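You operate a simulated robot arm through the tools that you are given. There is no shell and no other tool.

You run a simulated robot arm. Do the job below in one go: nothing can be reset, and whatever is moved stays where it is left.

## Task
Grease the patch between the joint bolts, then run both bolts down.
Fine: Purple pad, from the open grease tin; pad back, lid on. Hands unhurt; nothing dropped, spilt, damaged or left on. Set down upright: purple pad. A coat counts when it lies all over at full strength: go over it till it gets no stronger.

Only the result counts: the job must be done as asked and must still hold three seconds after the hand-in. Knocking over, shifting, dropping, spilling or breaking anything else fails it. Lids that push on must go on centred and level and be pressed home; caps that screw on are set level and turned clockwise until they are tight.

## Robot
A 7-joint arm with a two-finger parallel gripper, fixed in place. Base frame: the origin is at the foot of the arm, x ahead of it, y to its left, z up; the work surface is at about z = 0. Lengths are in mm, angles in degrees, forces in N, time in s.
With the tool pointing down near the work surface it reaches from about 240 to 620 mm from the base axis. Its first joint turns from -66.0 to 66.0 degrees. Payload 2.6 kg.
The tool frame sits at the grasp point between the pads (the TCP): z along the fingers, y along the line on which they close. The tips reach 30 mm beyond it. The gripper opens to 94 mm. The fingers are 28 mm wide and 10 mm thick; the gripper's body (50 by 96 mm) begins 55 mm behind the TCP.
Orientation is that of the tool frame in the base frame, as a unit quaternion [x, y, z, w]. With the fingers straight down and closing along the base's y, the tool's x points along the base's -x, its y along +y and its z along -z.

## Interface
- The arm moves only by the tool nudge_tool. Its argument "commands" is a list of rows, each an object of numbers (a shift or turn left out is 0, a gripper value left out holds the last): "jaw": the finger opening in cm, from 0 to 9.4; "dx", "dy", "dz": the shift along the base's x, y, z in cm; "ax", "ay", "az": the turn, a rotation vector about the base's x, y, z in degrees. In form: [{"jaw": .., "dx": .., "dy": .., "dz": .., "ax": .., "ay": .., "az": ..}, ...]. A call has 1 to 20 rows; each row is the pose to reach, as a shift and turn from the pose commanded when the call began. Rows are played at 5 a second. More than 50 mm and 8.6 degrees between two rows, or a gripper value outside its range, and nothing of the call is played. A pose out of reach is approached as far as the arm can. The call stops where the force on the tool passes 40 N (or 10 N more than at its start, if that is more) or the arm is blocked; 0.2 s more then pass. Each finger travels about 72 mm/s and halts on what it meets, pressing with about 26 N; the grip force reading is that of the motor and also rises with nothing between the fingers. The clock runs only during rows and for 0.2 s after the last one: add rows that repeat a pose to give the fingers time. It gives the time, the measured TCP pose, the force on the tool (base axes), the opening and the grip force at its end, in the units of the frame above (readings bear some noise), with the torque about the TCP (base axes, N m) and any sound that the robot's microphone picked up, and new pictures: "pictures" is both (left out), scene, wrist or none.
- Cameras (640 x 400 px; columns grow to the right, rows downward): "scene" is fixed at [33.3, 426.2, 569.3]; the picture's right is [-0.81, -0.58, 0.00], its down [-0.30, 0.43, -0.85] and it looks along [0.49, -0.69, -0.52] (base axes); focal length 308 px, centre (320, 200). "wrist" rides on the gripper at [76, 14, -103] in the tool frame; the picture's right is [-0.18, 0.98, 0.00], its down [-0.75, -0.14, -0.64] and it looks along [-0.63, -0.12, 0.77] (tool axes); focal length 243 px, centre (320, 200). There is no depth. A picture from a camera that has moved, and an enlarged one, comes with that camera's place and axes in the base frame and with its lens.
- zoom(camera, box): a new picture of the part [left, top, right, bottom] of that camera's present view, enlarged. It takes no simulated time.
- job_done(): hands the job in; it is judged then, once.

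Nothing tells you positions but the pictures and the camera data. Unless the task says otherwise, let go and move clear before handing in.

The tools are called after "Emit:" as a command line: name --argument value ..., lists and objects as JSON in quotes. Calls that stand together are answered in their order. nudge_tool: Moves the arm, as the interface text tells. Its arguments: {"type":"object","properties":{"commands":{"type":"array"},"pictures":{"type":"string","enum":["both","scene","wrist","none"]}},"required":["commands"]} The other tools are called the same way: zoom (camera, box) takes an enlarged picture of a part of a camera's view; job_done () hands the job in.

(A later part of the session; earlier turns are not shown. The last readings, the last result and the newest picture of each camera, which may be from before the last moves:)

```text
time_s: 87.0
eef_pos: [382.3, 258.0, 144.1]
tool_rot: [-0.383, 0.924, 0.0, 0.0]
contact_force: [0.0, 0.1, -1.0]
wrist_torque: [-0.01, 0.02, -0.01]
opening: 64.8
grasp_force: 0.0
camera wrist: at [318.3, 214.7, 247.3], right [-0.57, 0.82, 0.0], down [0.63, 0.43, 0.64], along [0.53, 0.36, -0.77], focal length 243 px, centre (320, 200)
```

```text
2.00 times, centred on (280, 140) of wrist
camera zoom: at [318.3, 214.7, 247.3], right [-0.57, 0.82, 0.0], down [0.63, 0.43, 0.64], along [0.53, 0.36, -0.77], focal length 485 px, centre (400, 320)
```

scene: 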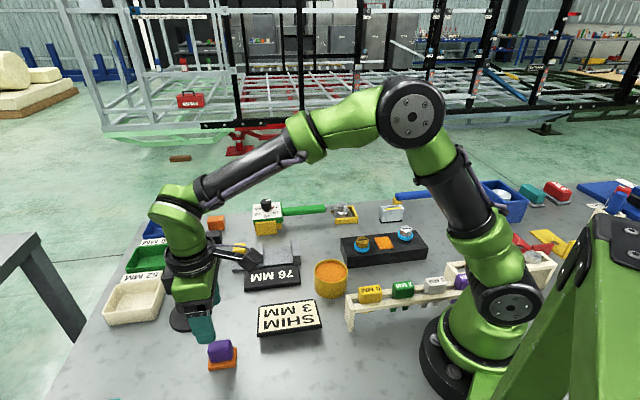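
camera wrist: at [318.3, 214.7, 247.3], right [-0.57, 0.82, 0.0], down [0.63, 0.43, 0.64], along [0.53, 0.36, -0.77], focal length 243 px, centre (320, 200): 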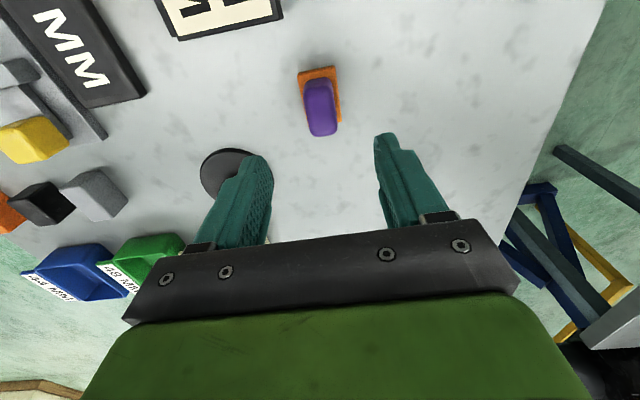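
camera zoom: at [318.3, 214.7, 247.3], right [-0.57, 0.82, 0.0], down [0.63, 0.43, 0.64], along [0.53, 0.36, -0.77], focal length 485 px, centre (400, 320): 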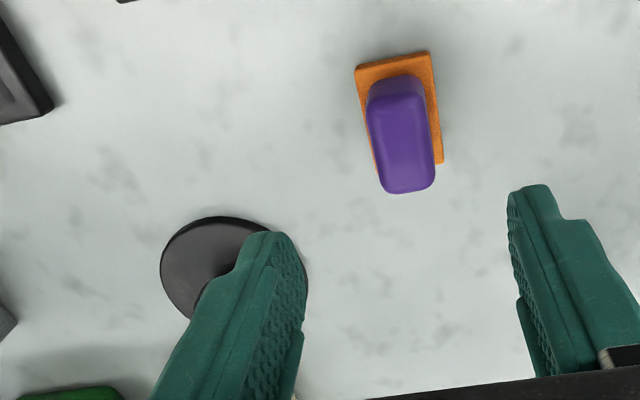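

The pad is standing upright in its original place. Next is the lid: I'll move to look at it from above around (512,230).

Emit:
nudge_tool --commands '[{"dx": 0.5, "dy": -0.2, "dz": 2, "az": -7, "jaw": 6.5}, {"dx": 2, "dy": -0.8, "dz": 4, "az": -14, "jaw": 6.5}, {"dx": 3.5, "dy": -1.5, "dz": 5.8, "az": -21, "jaw": 6.5}, {"dx": 5, "dy": -2.2, "dz": 5.8, "az": -29, "jaw": 6.5}, {"dx": 6, "dy": -2.6, "dz": 5.8, "az": -37, "jaw": 6.5}, {"dx": 6.8, "dy": -2.94, "dz": 5.8, "az": -45, "jaw": 6.5}, {"dx": 6.8, "dy": -2.94, "dz": 5.8, "az": -45, "jaw": 6.5}]' --pictures "both"

Emit:
zoom --camera "wrist" --box '[230, 70, 422, 190]'

Emit:
zoom --camera "scene" --box '[140, 260, 268, 340]'

```text
time_s: 88.6
eef_pos: [449.2, 229.2, 201.2]
tool_rot: [0.001, 1.0, 0.001, 0.0]
contact_force: [-0.1, 0.1, 0.8]
wrist_torque: [0.01, 0.01, 0.0]
opening: 65.0
grasp_force: 0.1
camera wrist: at [373.6, 244.3, 304.3], right [0.19, 0.98, 0.0], down [0.75, -0.14, 0.64], along [0.63, -0.12, -0.77], focal length 243 px, centre (320, 200)
```

scene: 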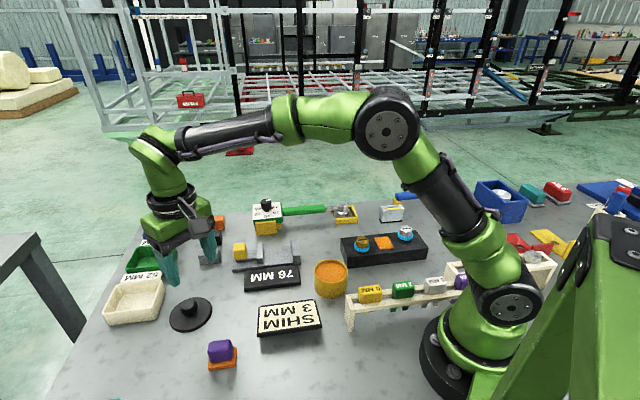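
wrist: 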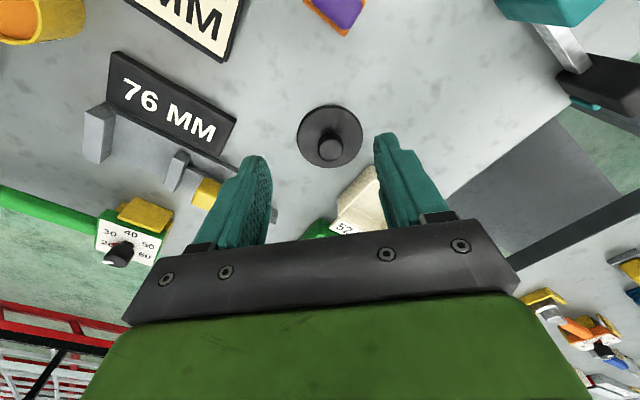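

```text
3.33 times, centred on (326, 130) of wrist
camera zoom: at [373.6, 244.3, 304.3], right [0.19, 0.98, 0.0], down [0.75, -0.14, 0.64], along [0.63, -0.12, -0.77], focal length 809 px, centre (300, 433)
```

zoom: 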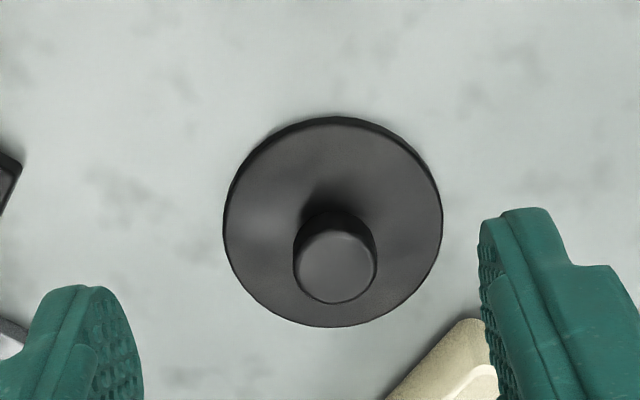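

```text
5.00 times, centred on (204, 300) of scene
camera zoom: at [33.3, 426.2, 569.3], right [-0.81, -0.58, 0.0], down [-0.3, 0.43, -0.85], along [0.49, -0.69, -0.52], focal length 1538 px, centre (900, -300)
```

zoom: 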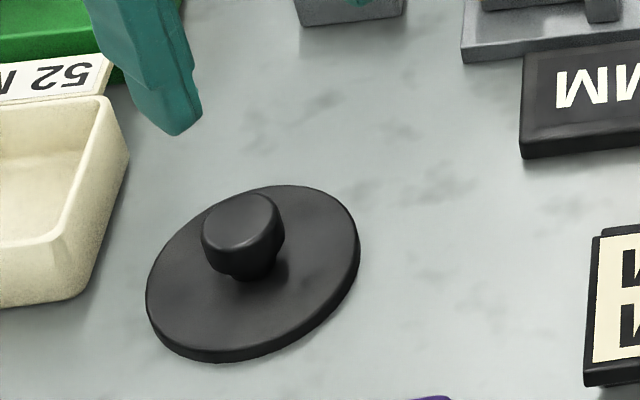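

The lid sits at about (514,231.6), knob about 30 mm across with its top near z=41. I'll move over it and lower partway to check alignment.

Emit:
nudge_tool --commands '[{"dx": 2, "dy": 0.05, "dz": -2, "jaw": 6.5}, {"dx": 4, "dy": 0.1, "dz": -4, "jaw": 6.5}, {"dx": 5.5, "dy": 0.16, "dz": -6.5, "jaw": 6.5}, {"dx": 6.4, "dy": 0.16, "dz": -9, "jaw": 6.5}, {"dx": 6.4, "dy": 0.16, "dz": -11, "jaw": 6.5}, {"dx": 6.4, "dy": 0.16, "dz": -11, "jaw": 6.5}]' --pictures "both"

Emit:
zoom --camera "wrist" --box '[224, 80, 416, 200]'

Emit:
zoom --camera "scene" --box '[140, 260, 268, 340]'

```text
time_s: 90.0
eef_pos: [511.8, 232.2, 91.6]
tool_rot: [0.0, 1.0, 0.0, 0.0]
contact_force: [0.8, 0.1, 0.1]
wrist_torque: [0.01, -0.02, -0.01]
opening: 65.0
grasp_force: 0.0
camera wrist: at [435.8, 246.5, 193.8], right [0.18, 0.98, 0.0], down [0.75, -0.14, 0.64], along [0.63, -0.12, -0.77], focal length 243 px, centre (320, 200)
```

scene: 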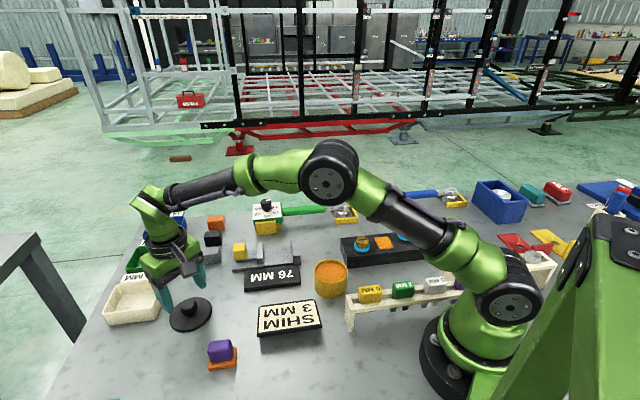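
wrist: 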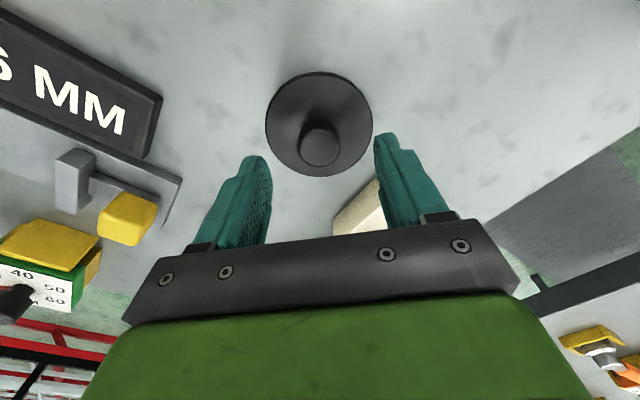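

```text
3.33 times, centred on (320, 140) of wrist
camera zoom: at [435.8, 246.5, 193.8], right [0.18, 0.98, 0.0], down [0.75, -0.14, 0.64], along [0.63, -0.12, -0.77], focal length 809 px, centre (320, 400)
```

zoom: 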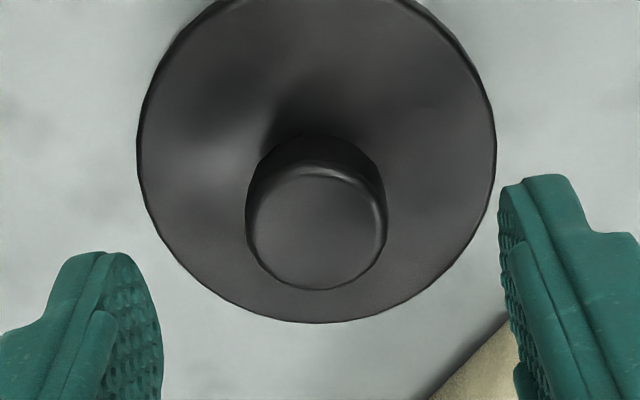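

```text
5.00 times, centred on (204, 300) of scene
camera zoom: at [33.3, 426.2, 569.3], right [-0.81, -0.58, 0.0], down [-0.3, 0.43, -0.85], along [0.49, -0.69, -0.52], focal length 1538 px, centre (900, -300)
```

zoom: 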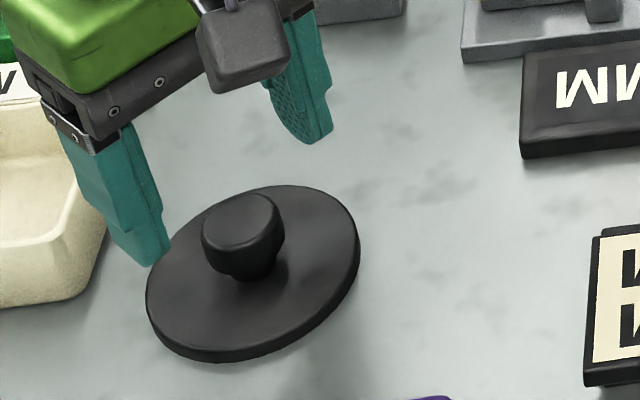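

The knob is about 4 mm further forward than my tool axis. I'll correct that and lower around the knob.

Emit:
nudge_tool --commands '[{"dx": 0.38, "dy": -0.1, "dz": -0.5, "jaw": 6.5}, {"dx": 0.38, "dy": -0.1, "dz": -2, "jaw": 6.5}, {"dx": 0.38, "dy": -0.1, "dz": -3.3, "jaw": 6.5}, {"dx": 0.38, "dy": -0.1, "dz": -3.9, "jaw": 6.5}, {"dx": 0.38, "dy": -0.1, "dz": -3.9, "jaw": 6.5}]' --pictures "both"

Emit:
zoom --camera "wrist" --box '[204, 80, 428, 220]'

Emit:
zoom --camera "scene" --box '[140, 260, 268, 340]'

```text
time_s: 91.2
eef_pos: [518.2, 229.3, 53.3]
tool_rot: [0.0, 1.0, 0.0, 0.0]
contact_force: [0.7, -0.3, -0.2]
wrist_torque: [0.01, -0.01, 0.01]
opening: 65.1
grasp_force: 0.2
camera wrist: at [441.1, 245.3, 155.2], right [0.18, 0.98, 0.0], down [0.75, -0.14, 0.64], along [0.63, -0.12, -0.77], focal length 243 px, centre (320, 200)
```

scene: 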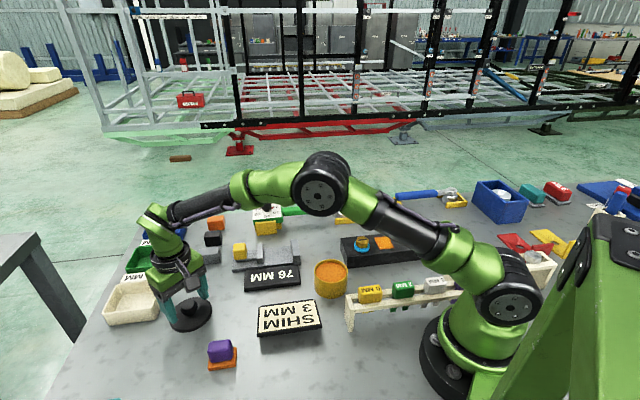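
wrist: 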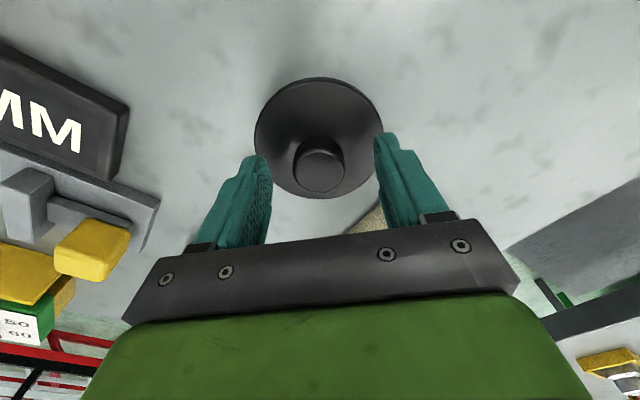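

```text
2.86 times, centred on (316, 150) of wrist
camera zoom: at [441.1, 245.3, 155.2], right [0.18, 0.98, 0.0], down [0.75, -0.14, 0.64], along [0.63, -0.12, -0.77], focal length 693 px, centre (331, 343)
```

zoom: 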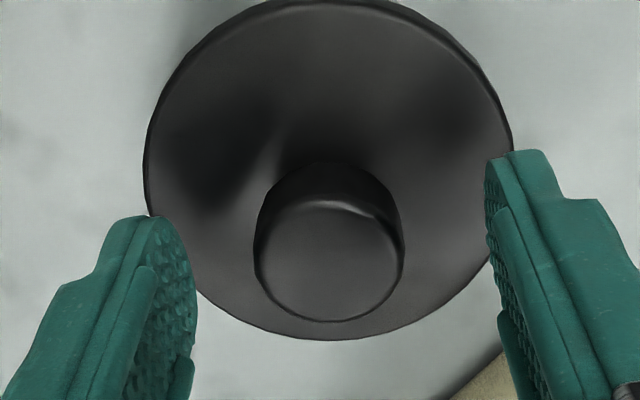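

```text
5.00 times, centred on (204, 300) of scene
camera zoom: at [33.3, 426.2, 569.3], right [-0.81, -0.58, 0.0], down [-0.3, 0.43, -0.85], along [0.49, -0.69, -0.52], focal length 1538 px, centre (900, -300)
```

zoom: 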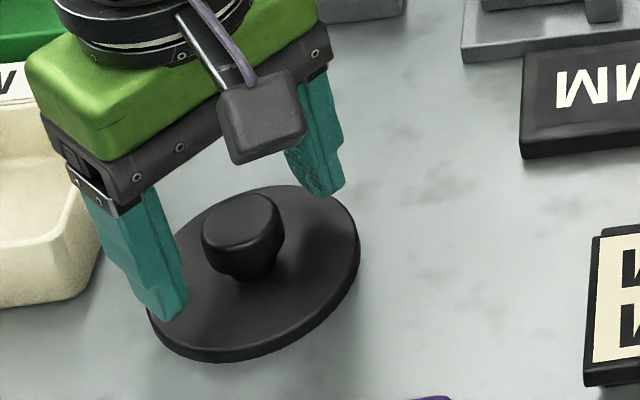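

Emit:
nudge_tool --commands '[{"dx": -0.15, "dy": 0, "dz": -0.2, "jaw": 6.5}, {"dx": -0.15, "dz": -0.4, "jaw": 6.5}, {"dx": -0.15, "dz": -0.4, "jaw": 5}, {"dx": -0.15, "dz": -0.4, "jaw": 4}, {"dx": -0.15, "dz": -0.4, "jaw": 3}, {"dx": -0.15, "dz": -0.4, "jaw": 2}, {"dx": -0.15, "dz": -0.4, "jaw": 1.5}, {"dx": -0.15, "dz": -0.4, "jaw": 1.5}]' --pictures "wrist"

Emit:
zoom --camera "wrist" --box '[204, 80, 428, 220]'

Emit:
zoom --camera "scene" --box '[140, 260, 268, 340]'

```text
time_s: 93.0
eef_pos: [515.8, 231.1, 48.6]
tool_rot: [0.0, 1.0, 0.0, 0.0]
contact_force: [0.3, 0.5, 0.5]
wrist_torque: [0.01, -0.05, 0.0]
opening: 30.2
grasp_force: 26.0
camera wrist: at [439.6, 246.0, 151.0], right [0.18, 0.98, 0.0], down [0.75, -0.14, 0.64], along [0.63, -0.12, -0.77], focal length 243 px, centre (320, 200)
```

wrist: 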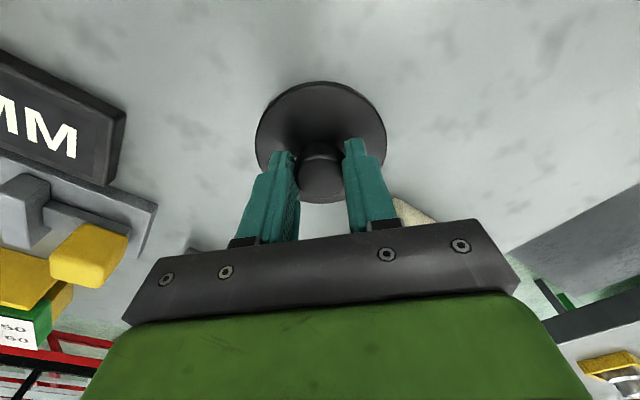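

```text
2.86 times, centred on (316, 150) of wrist
camera zoom: at [439.6, 246.0, 151.0], right [0.18, 0.98, 0.0], down [0.75, -0.14, 0.64], along [0.63, -0.12, -0.77], focal length 693 px, centre (331, 343)
```

zoom: 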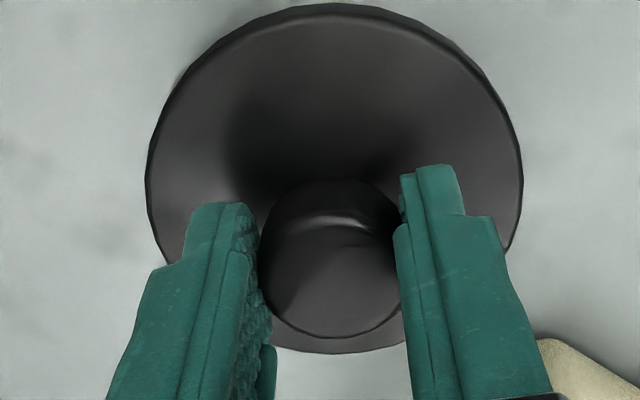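

```text
5.00 times, centred on (204, 300) of scene
camera zoom: at [33.3, 426.2, 569.3], right [-0.81, -0.58, 0.0], down [-0.3, 0.43, -0.85], along [0.49, -0.69, -0.52], focal length 1538 px, centre (900, -300)
```

zoom: 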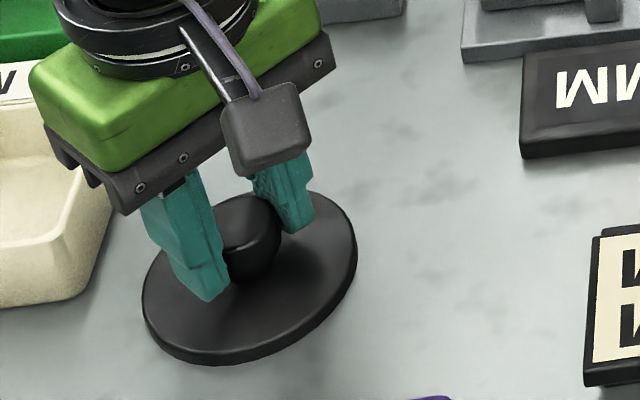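

The knob is gripped (30 mm). I'll lift a little and check the lid hangs level.

Emit:
nudge_tool --commands '[{"dz": 0.3, "jaw": 1.5}, {"dz": 1, "jaw": 1.5}, {"dz": 2.5, "jaw": 1.5}, {"dz": 5, "jaw": 1.5}, {"dz": 8, "jaw": 1.5}, {"dz": 10, "jaw": 1.5}, {"dz": 10, "jaw": 1.5}]' --pictures "both"

Emit:
zoom --camera "wrist" --box '[204, 80, 428, 220]'

Emit:
zoom --camera "scene" --box '[120, 220, 248, 300]'

```text
time_s: 94.6
eef_pos: [514.9, 231.0, 147.2]
tool_rot: [0.0, 1.0, 0.0, 0.0]
contact_force: [0.2, 0.6, -0.1]
wrist_torque: [0.0, -0.03, 0.01]
opening: 30.6
grasp_force: 25.6
camera wrist: at [438.6, 245.8, 250.2], right [0.18, 0.98, 0.0], down [0.75, -0.14, 0.64], along [0.63, -0.12, -0.77], focal length 243 px, centre (320, 200)
```

scene: 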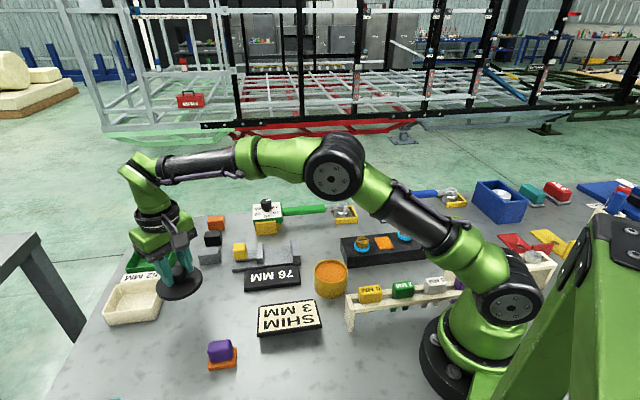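
wrist: 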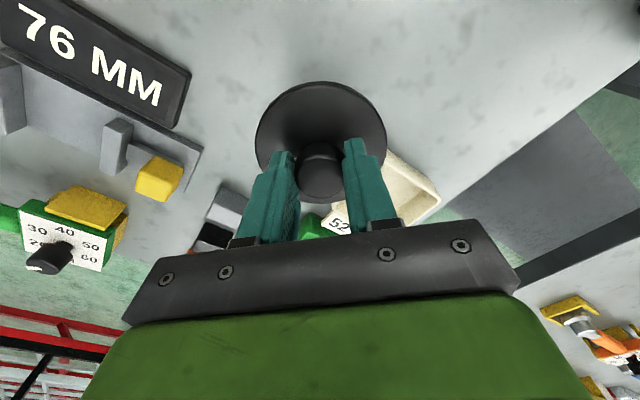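

```text
2.86 times, centred on (316, 150) of wrist
camera zoom: at [438.6, 245.8, 250.2], right [0.18, 0.98, 0.0], down [0.75, -0.14, 0.64], along [0.63, -0.12, -0.77], focal length 693 px, centre (331, 343)
```

zoom: 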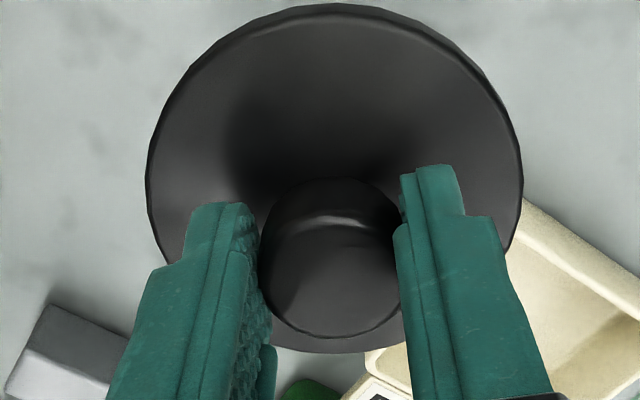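

```text
5.00 times, centred on (184, 260) of scene
camera zoom: at [33.3, 426.2, 569.3], right [-0.81, -0.58, 0.0], down [-0.3, 0.43, -0.85], along [0.49, -0.69, -0.52], focal length 1538 px, centre (1000, -100)
```

zoom: 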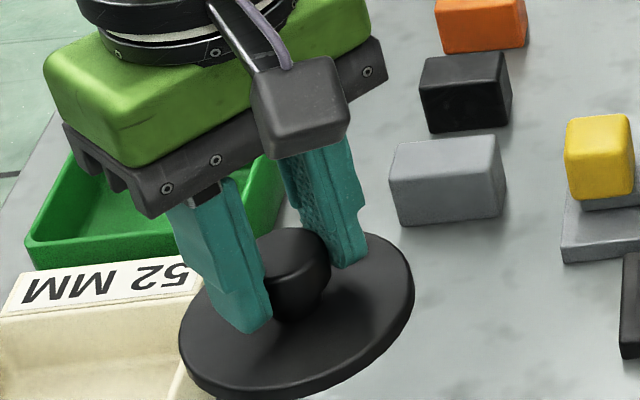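

The lid is level in the grip. Carrying it to above the grease tin at about (318,-18).

Emit:
nudge_tool --commands '[{"dx": -0.8, "dy": -1, "dz": 0.3, "jaw": 1.5}, {"dx": -2.8, "dy": -3.5, "dz": 0.5, "jaw": 1.5}, {"dx": -5.2, "dy": -6.5, "dz": 0.5, "jaw": 1.5}, {"dx": -7.6, "dy": -9.5, "dz": 0.5, "jaw": 1.5}, {"dx": -10, "dy": -12.5, "dz": 0.5, "jaw": 1.5}, {"dx": -12.4, "dy": -15.5, "dz": 0.5, "jaw": 1.5}, {"dx": -14.8, "dy": -18.5, "dz": 0.5, "jaw": 1.5}, {"dx": -17.2, "dy": -21.5, "dz": 0.5, "jaw": 1.5}, {"dx": -19, "dy": -23.8, "dz": 0.5, "jaw": 1.5}, {"dx": -19.87, "dy": -24.92, "dz": 0.5, "jaw": 1.5}, {"dx": -19.87, "dy": -24.92, "dz": 0, "jaw": 1.5}, {"dx": -19.87, "dy": -24.92, "dz": 0, "jaw": 1.5}]' --pictures "both"

Emit:
zoom --camera "wrist" --box '[204, 40, 428, 180]'

Emit:
zoom --camera "scene" --box '[270, 220, 398, 300]'

```text
time_s: 97.2
eef_pos: [317.4, -17.9, 146.4]
tool_rot: [0.0, 1.0, 0.0, 0.0]
contact_force: [0.4, 0.1, 0.0]
wrist_torque: [-0.02, 0.0, -0.05]
opening: 30.4
grasp_force: 25.6
camera wrist: at [241.0, -3.5, 249.2], right [0.18, 0.98, 0.0], down [0.75, -0.14, 0.64], along [0.63, -0.12, -0.77], focal length 243 px, centre (320, 200)
```

scene: 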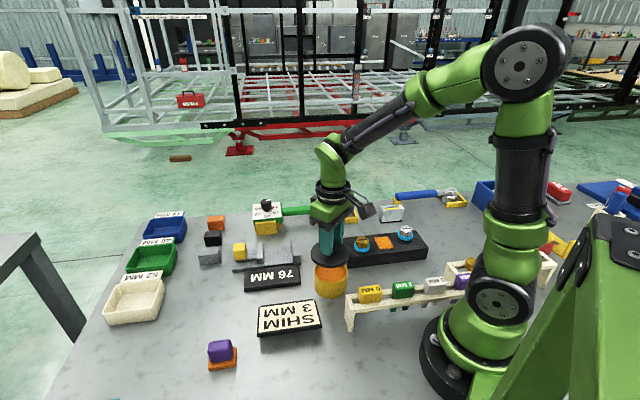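
wrist: 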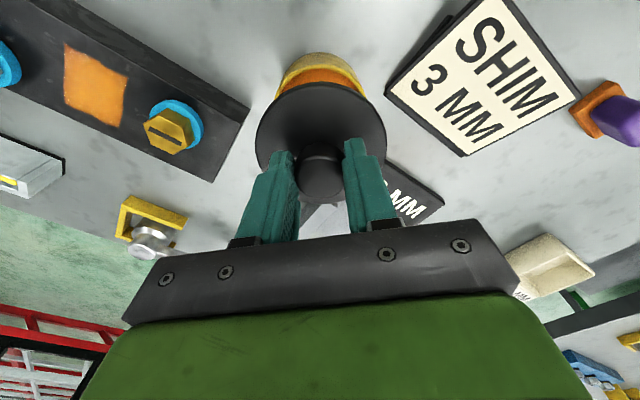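

```text
2.86 times, centred on (316, 110) of wrist
camera zoom: at [241.0, -3.5, 249.2], right [0.18, 0.98, 0.0], down [0.75, -0.14, 0.64], along [0.63, -0.12, -0.77], focal length 693 px, centre (331, 457)
```

zoom: 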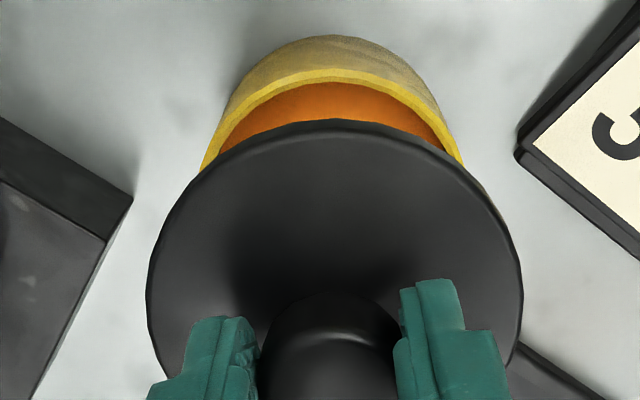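

```text
5.00 times, centred on (334, 260) of scene
camera zoom: at [33.3, 426.2, 569.3], right [-0.81, -0.58, 0.0], down [-0.3, 0.43, -0.85], along [0.49, -0.69, -0.52], focal length 1538 px, centre (250, -100)
```

zoom: 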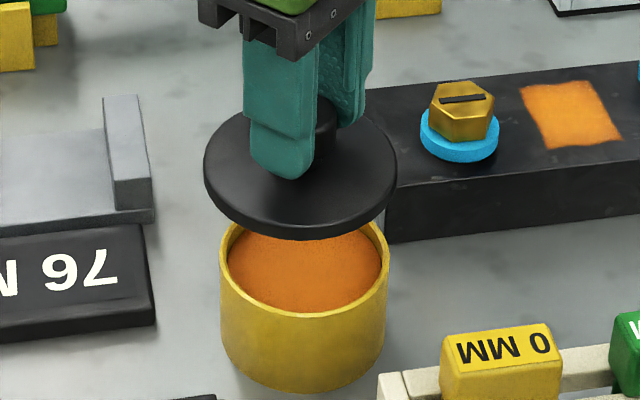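

Lateral alignment is close. I'll lower to just above the rim to remove parallax and check again from both cameras.

Emit:
nudge_tool --commands '[{"dz": -1, "jaw": 1.5}, {"dz": -2.5, "jaw": 1.5}, {"dz": -3.5, "jaw": 1.5}, {"dz": -4, "jaw": 1.5}, {"dz": -4, "jaw": 1.5}]' --pictures "none"

Emit:
zoom --camera "wrist" --box '[204, 40, 428, 180]'

Emit:
zoom --camera "scene" --box '[290, 235, 370, 285]'

```text
time_s: 98.4
eef_pos: [316.6, -17.9, 107.5]
tool_rot: [0.0, 1.0, 0.0, 0.0]
contact_force: [0.5, 0.9, -0.3]
wrist_torque: [-0.02, 0.01, 0.0]
opening: 30.5
grasp_force: 25.8
```

```text
2.86 times, centred on (316, 110) of wrist
camera zoom: at [240.5, -3.3, 210.6], right [0.18, 0.98, 0.0], down [0.75, -0.14, 0.64], along [0.63, -0.12, -0.77], focal length 693 px, centre (331, 457)
```

zoom: 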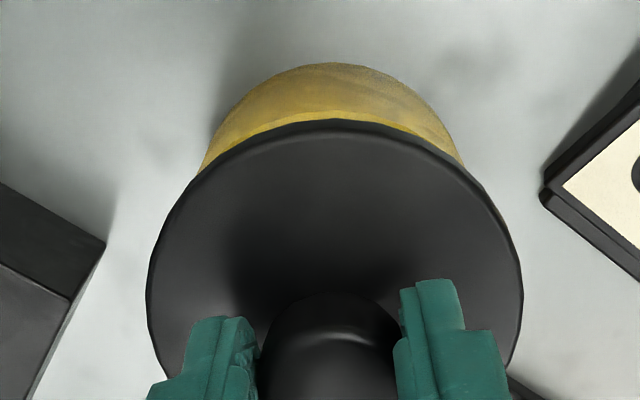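

```text
8.00 times, centred on (330, 260) of scene
camera zoom: at [33.3, 426.2, 569.3], right [-0.81, -0.58, 0.0], down [-0.3, 0.43, -0.85], along [0.49, -0.69, -0.52], focal length 2461 px, centre (240, -280)
```

zoom: 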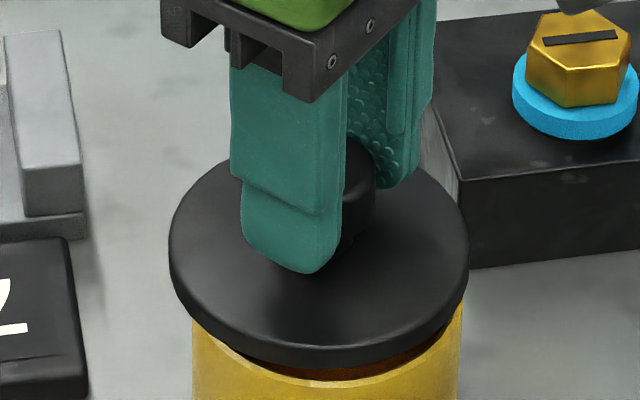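

Emit:
zoom --camera "scene" --box '[304, 258, 336, 278]'

Emit:
zoom --camera "scene" --box '[326, 258, 358, 278]'

```text
16.00 times, centred on (320, 268) of scene
camera zoom: at [33.3, 426.2, 569.3], right [-0.81, -0.58, 0.0], down [-0.3, 0.43, -0.85], along [0.49, -0.69, -0.52], focal length 4922 px, centre (320, -888)
```

zoom: 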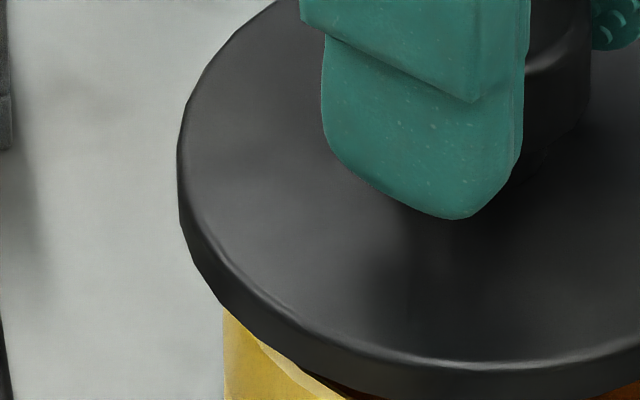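

```text
16.00 times, centred on (342, 268) of scene
camera zoom: at [33.3, 426.2, 569.3], right [-0.81, -0.58, 0.0], down [-0.3, 0.43, -0.85], along [0.49, -0.69, -0.52], focal length 4922 px, centre (-32, -888)
```

zoom: 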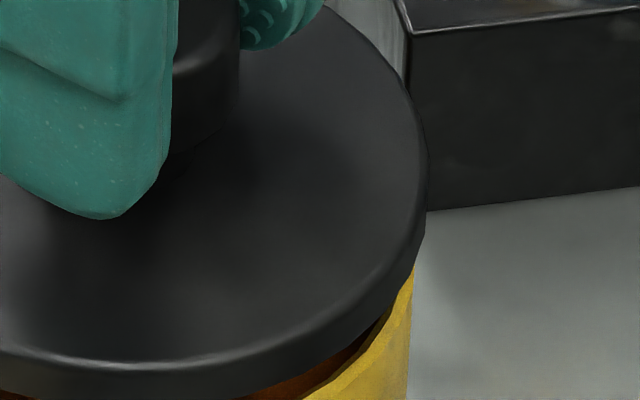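

Comparing edges, the lid is about 3 mm too far forward (+x). I'll shift it back by 3 mm and recheck.

Emit:
nudge_tool --commands '[{"dx": -0.15, "jaw": 1.5}, {"dx": -0.3, "jaw": 1.5}, {"dx": -0.3, "dz": -0.3, "jaw": 1.5}, {"dx": -0.3, "dz": -0.3, "jaw": 1.5}]' --pictures "none"

Emit:
zoom --camera "wrist" --box '[204, 40, 428, 180]'

Emit:
zoom --camera "scene" --box '[290, 235, 370, 285]'

Emit:
zoom --camera "scene" --box '[304, 258, 336, 278]'

Emit:
zoom --camera "scene" --box '[326, 258, 358, 278]'

```text
time_s: 99.4
eef_pos: [313.7, -18.1, 103.8]
tool_rot: [-0.001, 1.0, 0.0, 0.0]
contact_force: [0.0, -0.7, -0.1]
wrist_torque: [0.01, -0.02, 0.01]
opening: 30.3
grasp_force: 25.5
```

```text
2.86 times, centred on (316, 110) of wrist
camera zoom: at [237.8, -3.1, 206.8], right [0.18, 0.98, 0.0], down [0.75, -0.14, 0.64], along [0.63, -0.12, -0.77], focal length 693 px, centre (331, 457)
```

zoom: 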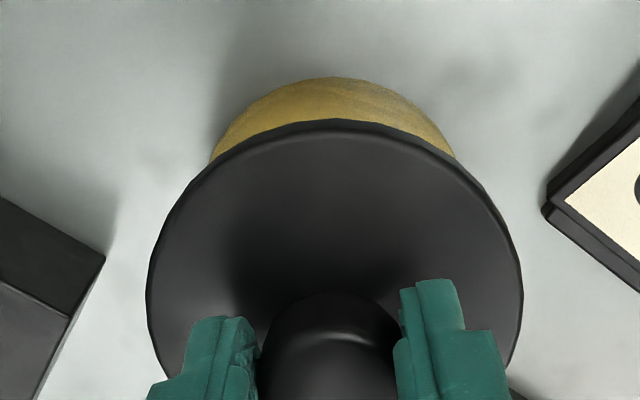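

```text
8.00 times, centred on (330, 260) of scene
camera zoom: at [33.3, 426.2, 569.3], right [-0.81, -0.58, 0.0], down [-0.3, 0.43, -0.85], along [0.49, -0.69, -0.52], focal length 2461 px, centre (240, -280)
```

zoom: 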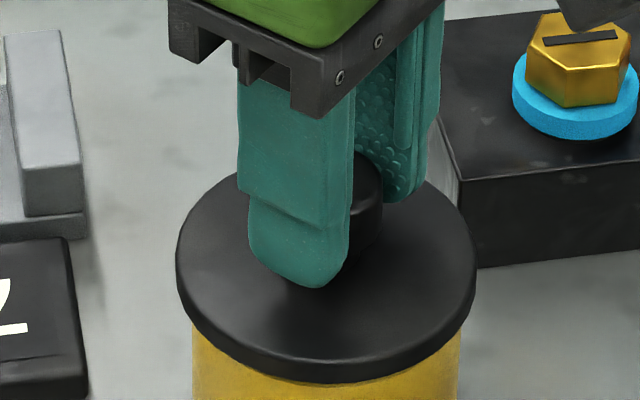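

```text
16.00 times, centred on (320, 268) of scene
camera zoom: at [33.3, 426.2, 569.3], right [-0.81, -0.58, 0.0], down [-0.3, 0.43, -0.85], along [0.49, -0.69, -0.52], focal length 4922 px, centre (320, -888)
```

zoom: 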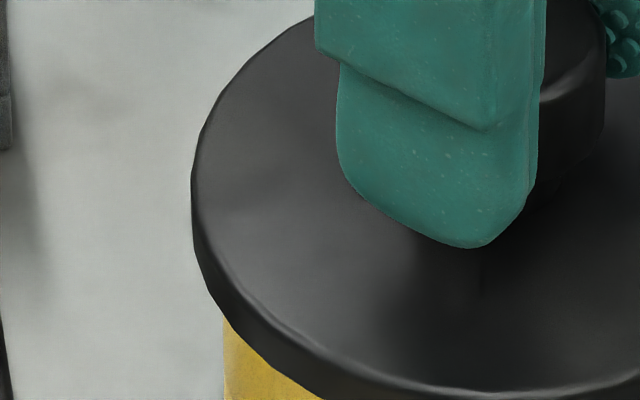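

```text
16.00 times, centred on (342, 268) of scene
camera zoom: at [33.3, 426.2, 569.3], right [-0.81, -0.58, 0.0], down [-0.3, 0.43, -0.85], along [0.49, -0.69, -0.52], focal length 4922 px, centre (-32, -888)
```

zoom: 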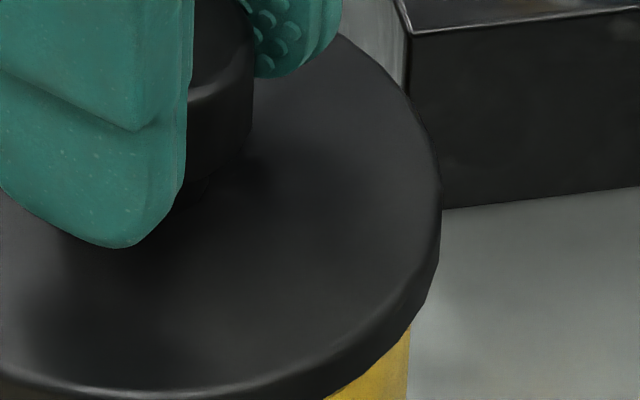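

Lid and tin are now centred to within about 1 mm in both views. Lowering gently onto the rim.

Emit:
nudge_tool --commands '[{"dz": -0.1, "jaw": 1.5}, {"dz": -0.2, "jaw": 1.5}, {"dz": -0.3, "jaw": 1.5}, {"dz": -0.3, "jaw": 1.5}]' --pictures "none"

Emit:
zoom --camera "scene" --box '[290, 240, 370, 290]'

```text
time_s: 100.4
eef_pos: [312.8, -17.8, 100.9]
tool_rot: [0.0, 1.0, -0.001, 0.0]
contact_force: [0.3, 0.9, 0.2]
wrist_torque: [0.0, -0.01, 0.03]
opening: 30.5
grasp_force: 26.2
```

```text
8.00 times, centred on (330, 265) of scene
camera zoom: at [33.3, 426.2, 569.3], right [-0.81, -0.58, 0.0], down [-0.3, 0.43, -0.85], along [0.49, -0.69, -0.52], focal length 2461 px, centre (240, -320)
```

zoom: 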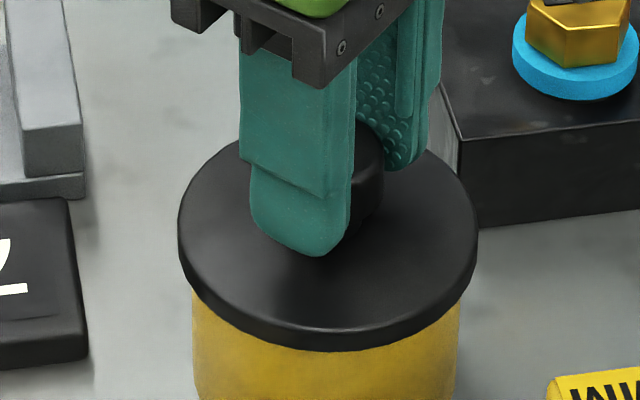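

Emit:
nudge_tool --commands '[{"dz": -0.1, "jaw": 1.5}, {"dz": -0.2, "jaw": 1.5}, {"dz": -0.3, "jaw": 1.5}, {"dz": -0.3, "jaw": 1.5}]' --pictures "none"

Emit:
zoom --camera "scene" --box '[290, 240, 370, 290]'

```text
time_s: 101.4
eef_pos: [313.7, -17.5, 98.8]
tool_rot: [0.001, 1.0, 0.001, 0.0]
contact_force: [-10.8, 1.8, 19.2]
wrist_torque: [0.07, 0.27, 0.01]
opening: 30.4
grasp_force: 26.1
heard: snap
```

```text
8.00 times, centred on (330, 265) of scene
camera zoom: at [33.2, 426.2, 569.4], right [-0.81, -0.58, 0.0], down [-0.3, 0.43, -0.85], along [0.49, -0.69, -0.52], focal length 2461 px, centre (240, -320)
```

zoom: 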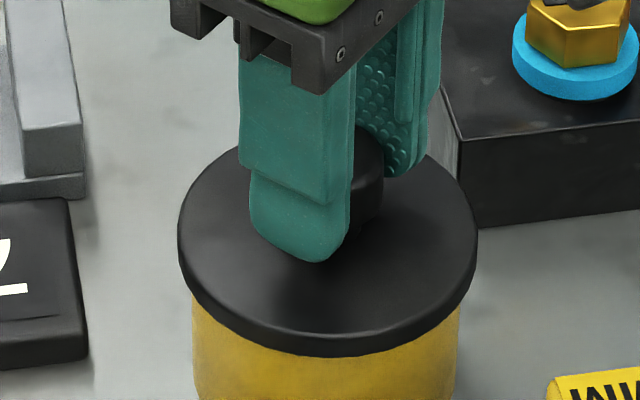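

A snap was heard: the lid has seated. I'll relax the downward force, open the fingers and rise clear, then check the lid.

Emit:
nudge_tool --commands '[{"dz": 0.1, "jaw": 1.5}, {"dz": 0.1, "jaw": 3.2}, {"dz": 0.1, "jaw": 4}, {"dz": 0.1, "jaw": 5.5}, {"dz": 0.1, "jaw": 6.5}, {"dz": 0.1, "jaw": 6.5}, {"dz": 1.5, "jaw": 6.5}, {"dz": 4, "jaw": 6.5}, {"dz": 7, "jaw": 6.5}, {"dz": 7, "jaw": 6.5}]' --pictures "both"

Emit:
zoom --camera "scene" --box '[290, 240, 370, 290]'

Emit:
zoom --camera "wrist" --box '[220, 40, 412, 160]'

```text
time_s: 103.6
eef_pos: [313.6, -19.1, 170.7]
tool_rot: [0.0, 1.0, 0.0, 0.0]
contact_force: [0.0, 0.0, 0.6]
wrist_torque: [0.04, 0.01, 0.01]
opening: 65.1
grasp_force: 0.1
camera wrist: at [237.0, -4.8, 273.3], right [0.18, 0.98, 0.0], down [0.75, -0.14, 0.64], along [0.63, -0.12, -0.77], focal length 243 px, centre (320, 200)
```

scene: 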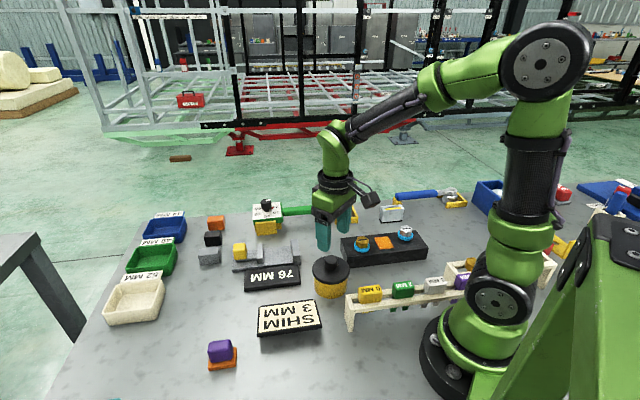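
wrist: 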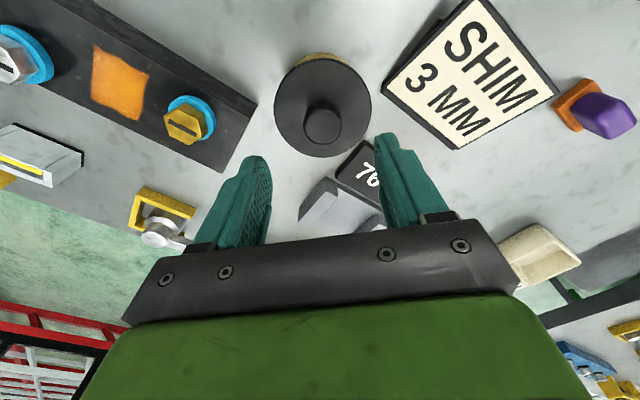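

```text
8.00 times, centred on (330, 265) of scene
camera zoom: at [33.3, 426.2, 569.3], right [-0.81, -0.58, 0.0], down [-0.3, 0.43, -0.85], along [0.49, -0.69, -0.52], focal length 2461 px, centre (240, -320)
```

zoom: 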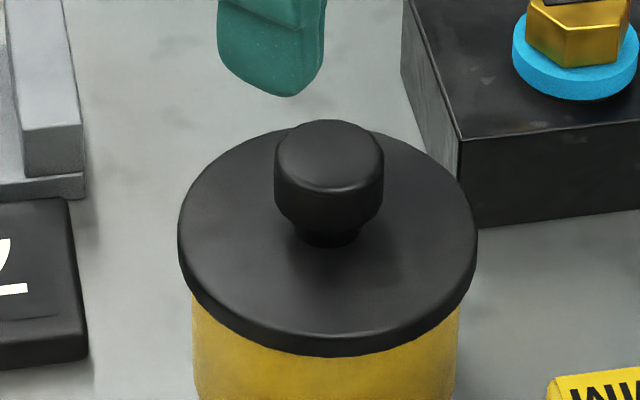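

```text
3.33 times, centred on (316, 100) of wrist
camera zoom: at [237.0, -4.8, 273.3], right [0.18, 0.98, 0.0], down [0.75, -0.14, 0.64], along [0.63, -0.12, -0.77], focal length 809 px, centre (333, 533)
```

zoom: 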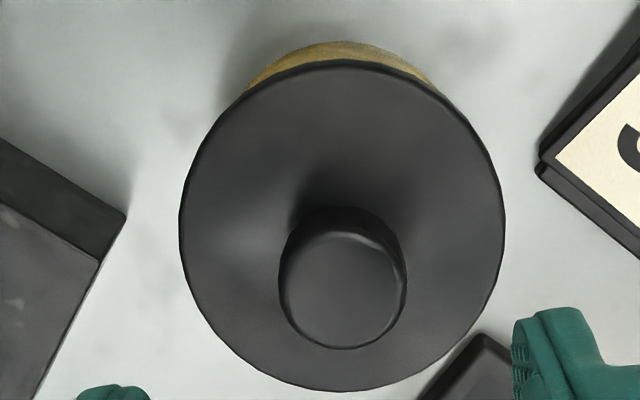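

The lid is on, centred and level. Now to the bolts: I'll move above the gold bolt for a close look at its hex orientation.

Emit:
nudge_tool --commands '[{"dx": -0.2, "dy": -2, "az": -5, "jaw": 6.5}, {"dx": -0.5, "dy": -5, "az": -11, "jaw": 6.5}, {"dx": -0.9, "dy": -8, "az": -17, "jaw": 6.5}, {"dx": -1.3, "dy": -10.5, "az": -22, "jaw": 6.5}, {"dx": -1.46, "dy": -11.94, "az": -24, "dz": -1, "jaw": 6.5}, {"dx": -1.46, "dy": -11.94, "az": -24, "dz": -3, "jaw": 6.5}, {"dx": -1.46, "dy": -11.94, "az": -24, "dz": -3, "jaw": 6.5}]' --pictures "both"

Emit:
zoom --camera "wrist" --box '[240, 70, 400, 170]'

Emit:
zoom --camera "scene" --box '[330, 215, 410, 265]'

```text
time_s: 105.2
eef_pos: [297.9, -136.7, 140.9]
tool_rot: [0.208, 0.978, 0.0, 0.001]
contact_force: [-0.7, 0.1, -0.3]
wrist_torque: [0.01, -0.01, -0.02]
opening: 64.9
grasp_force: 0.0
camera wrist: at [234.2, -93.1, 243.0], right [0.57, 0.82, 0.0], down [0.63, -0.44, 0.64], along [0.53, -0.36, -0.77], focal length 243 px, centre (320, 200)
```

scene: 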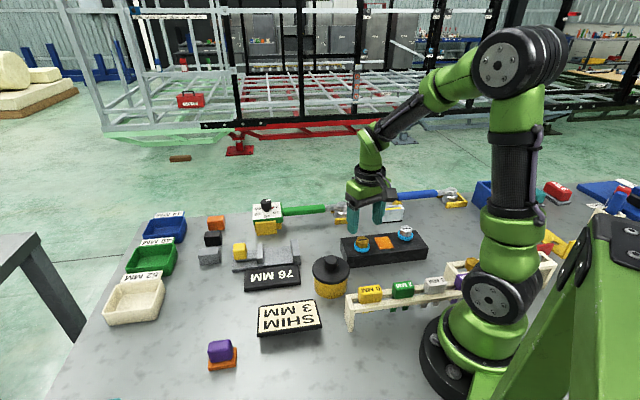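
wrist: 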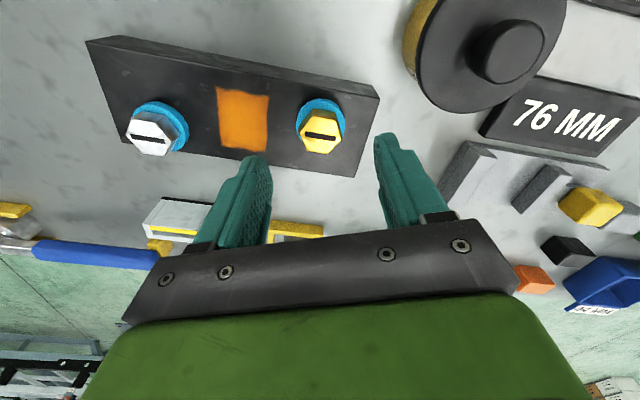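

```text
4.00 times, centred on (320, 120) of wrist
camera zoom: at [234.2, -93.1, 243.0], right [0.57, 0.82, 0.0], down [0.63, -0.44, 0.64], along [0.53, -0.36, -0.77], focal length 970 px, centre (320, 520)
```

zoom: 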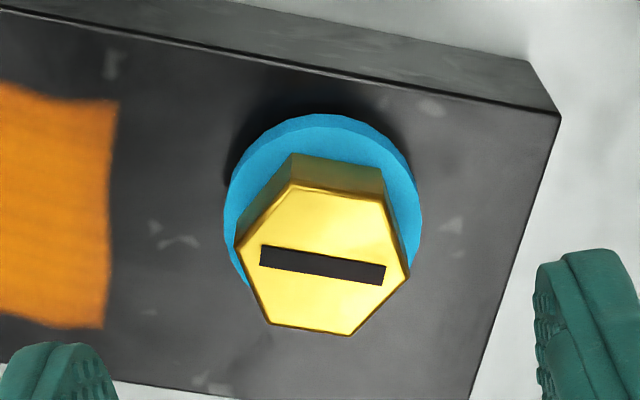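

```text
8.00 times, centred on (370, 240) of scene
camera zoom: at [33.3, 426.2, 569.3], right [-0.81, -0.58, 0.0], down [-0.3, 0.43, -0.85], along [0.49, -0.69, -0.52], focal length 2461 px, centre (-80, -120)
```

zoom: 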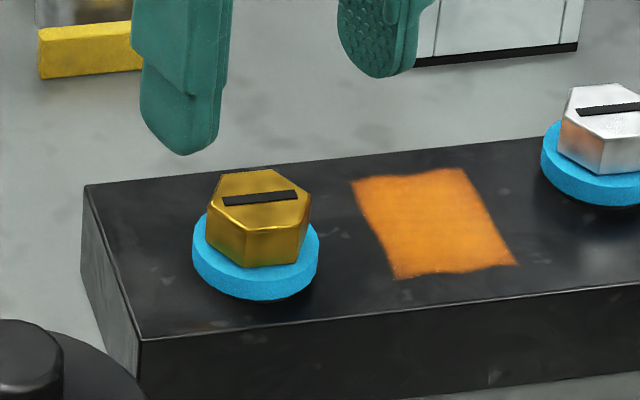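

The gold hex has about 28.5 mm across flats, its slot lies along the block axis (~45°), and it's nearly under the tool. I'll rotate to +45.3° so the fingers close on flats, leaving clockwise travel.

Emit:
nudge_tool --commands '[{"dx": 0.02, "az": 6, "jaw": 6.5}, {"dx": 0.04, "az": 14, "jaw": 6.5}, {"dx": 0.06, "az": 22, "jaw": 6.5}, {"dx": 0.08, "az": 30, "jaw": 6.5}, {"dx": 0.1, "az": 38, "jaw": 6.5}, {"dx": 0.12, "az": 46, "jaw": 6.5}, {"dx": 0.14, "az": 54, "jaw": 6.5}, {"dx": 0.16, "az": 62, "jaw": 6.5}, {"dx": 0.16, "az": 69.3, "jaw": 6.5}, {"dx": 0.16, "az": 69.3, "jaw": 6.5}]' --pictures "both"

Emit:
zoom --camera "wrist" --box '[240, 70, 400, 170]'

```text
time_s: 107.4
eef_pos: [301.5, -137.4, 139.1]
tool_rot: [-0.386, 0.923, -0.001, 0.0]
contact_force: [-0.1, 0.5, -0.4]
wrist_torque: [-0.01, -0.01, 0.01]
opening: 65.1
grasp_force: 0.1
camera wrist: at [237.9, -181.7, 241.4], right [-0.57, 0.82, 0.0], down [0.63, 0.44, 0.64], along [0.53, 0.37, -0.77], focal length 243 px, centre (320, 200)
```

scene: 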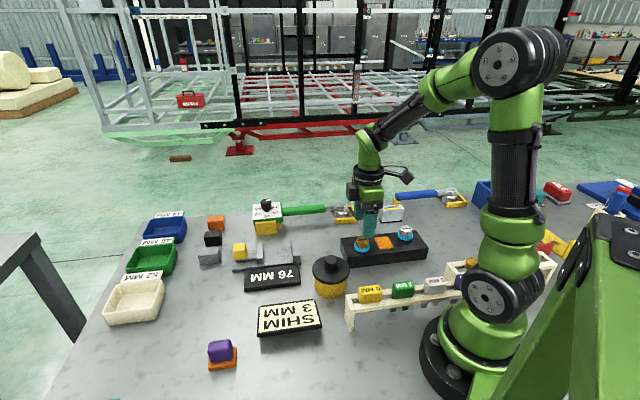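
wrist: 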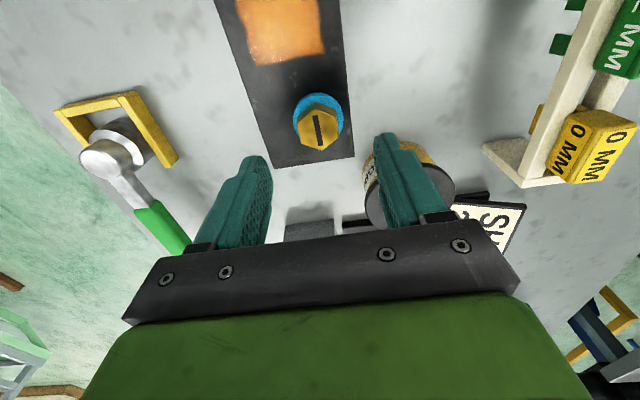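

```text
4.00 times, centred on (320, 120) of wrist
camera zoom: at [237.9, -181.7, 241.4], right [-0.57, 0.82, 0.0], down [0.63, 0.44, 0.64], along [0.53, 0.37, -0.77], focal length 970 px, centre (320, 520)
```

zoom: 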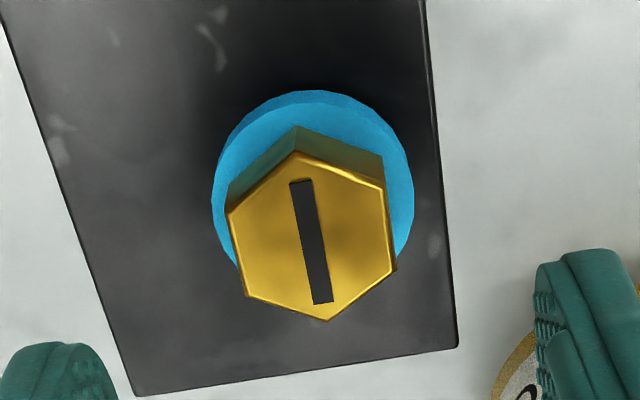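

The fingers are aligned with the hex flats. I'll correct the centring by a couple of mm and lower to just above the head.

Emit:
nudge_tool --commands '[{"dx": -0.07, "dy": -0.13, "dz": -0.5, "jaw": 6}, {"dx": -0.13, "dy": -0.26, "dz": -1.5, "jaw": 5.5}, {"dx": -0.13, "dy": -0.26, "dz": -2.5, "jaw": 5}, {"dx": -0.13, "dy": -0.26, "dz": -2.5, "jaw": 5}]' --pictures "wrist"

Emit:
zoom --camera "wrist" --box '[224, 80, 416, 200]'

Emit:
zoom --camera "scene" --box '[330, 205, 410, 255]'

```text
time_s: 108.4
eef_pos: [299.2, -140.2, 113.2]
tool_rot: [-0.385, 0.923, 0.0, 0.0]
contact_force: [-0.4, 0.5, 0.1]
wrist_torque: [-0.03, 0.0, 0.01]
opening: 50.0
grasp_force: 0.1
camera wrist: at [235.3, -184.4, 217.0], right [-0.57, 0.82, 0.0], down [0.63, 0.44, 0.64], along [0.53, 0.37, -0.77], focal length 243 px, centre (320, 200)
```

wrist: 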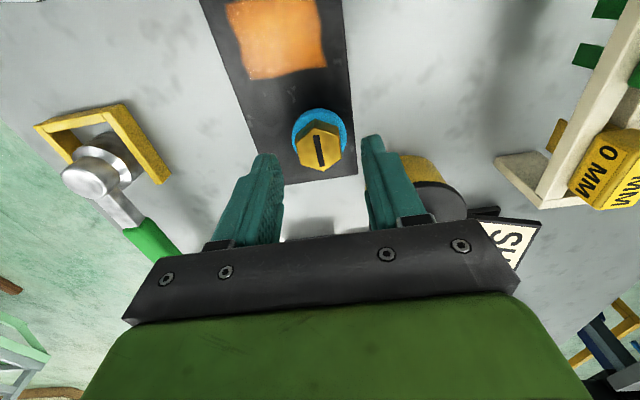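

```text
3.33 times, centred on (320, 140) of wrist
camera zoom: at [235.3, -184.4, 217.0], right [-0.57, 0.82, 0.0], down [0.63, 0.44, 0.64], along [0.53, 0.37, -0.77], focal length 809 px, centre (320, 400)
```

zoom: 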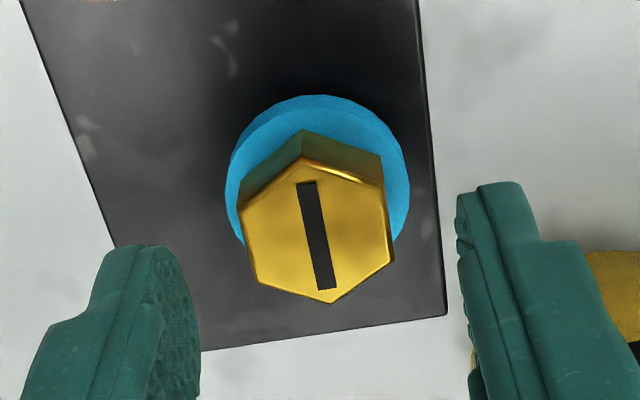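

```text
8.00 times, centred on (370, 230) of scene
camera zoom: at [33.3, 426.2, 569.3], right [-0.81, -0.58, 0.0], down [-0.3, 0.43, -0.85], along [0.49, -0.69, -0.52], focal length 2461 px, centre (-80, -40)
```

zoom: 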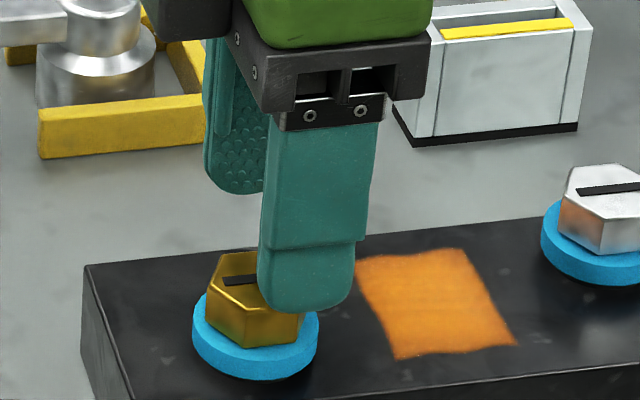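

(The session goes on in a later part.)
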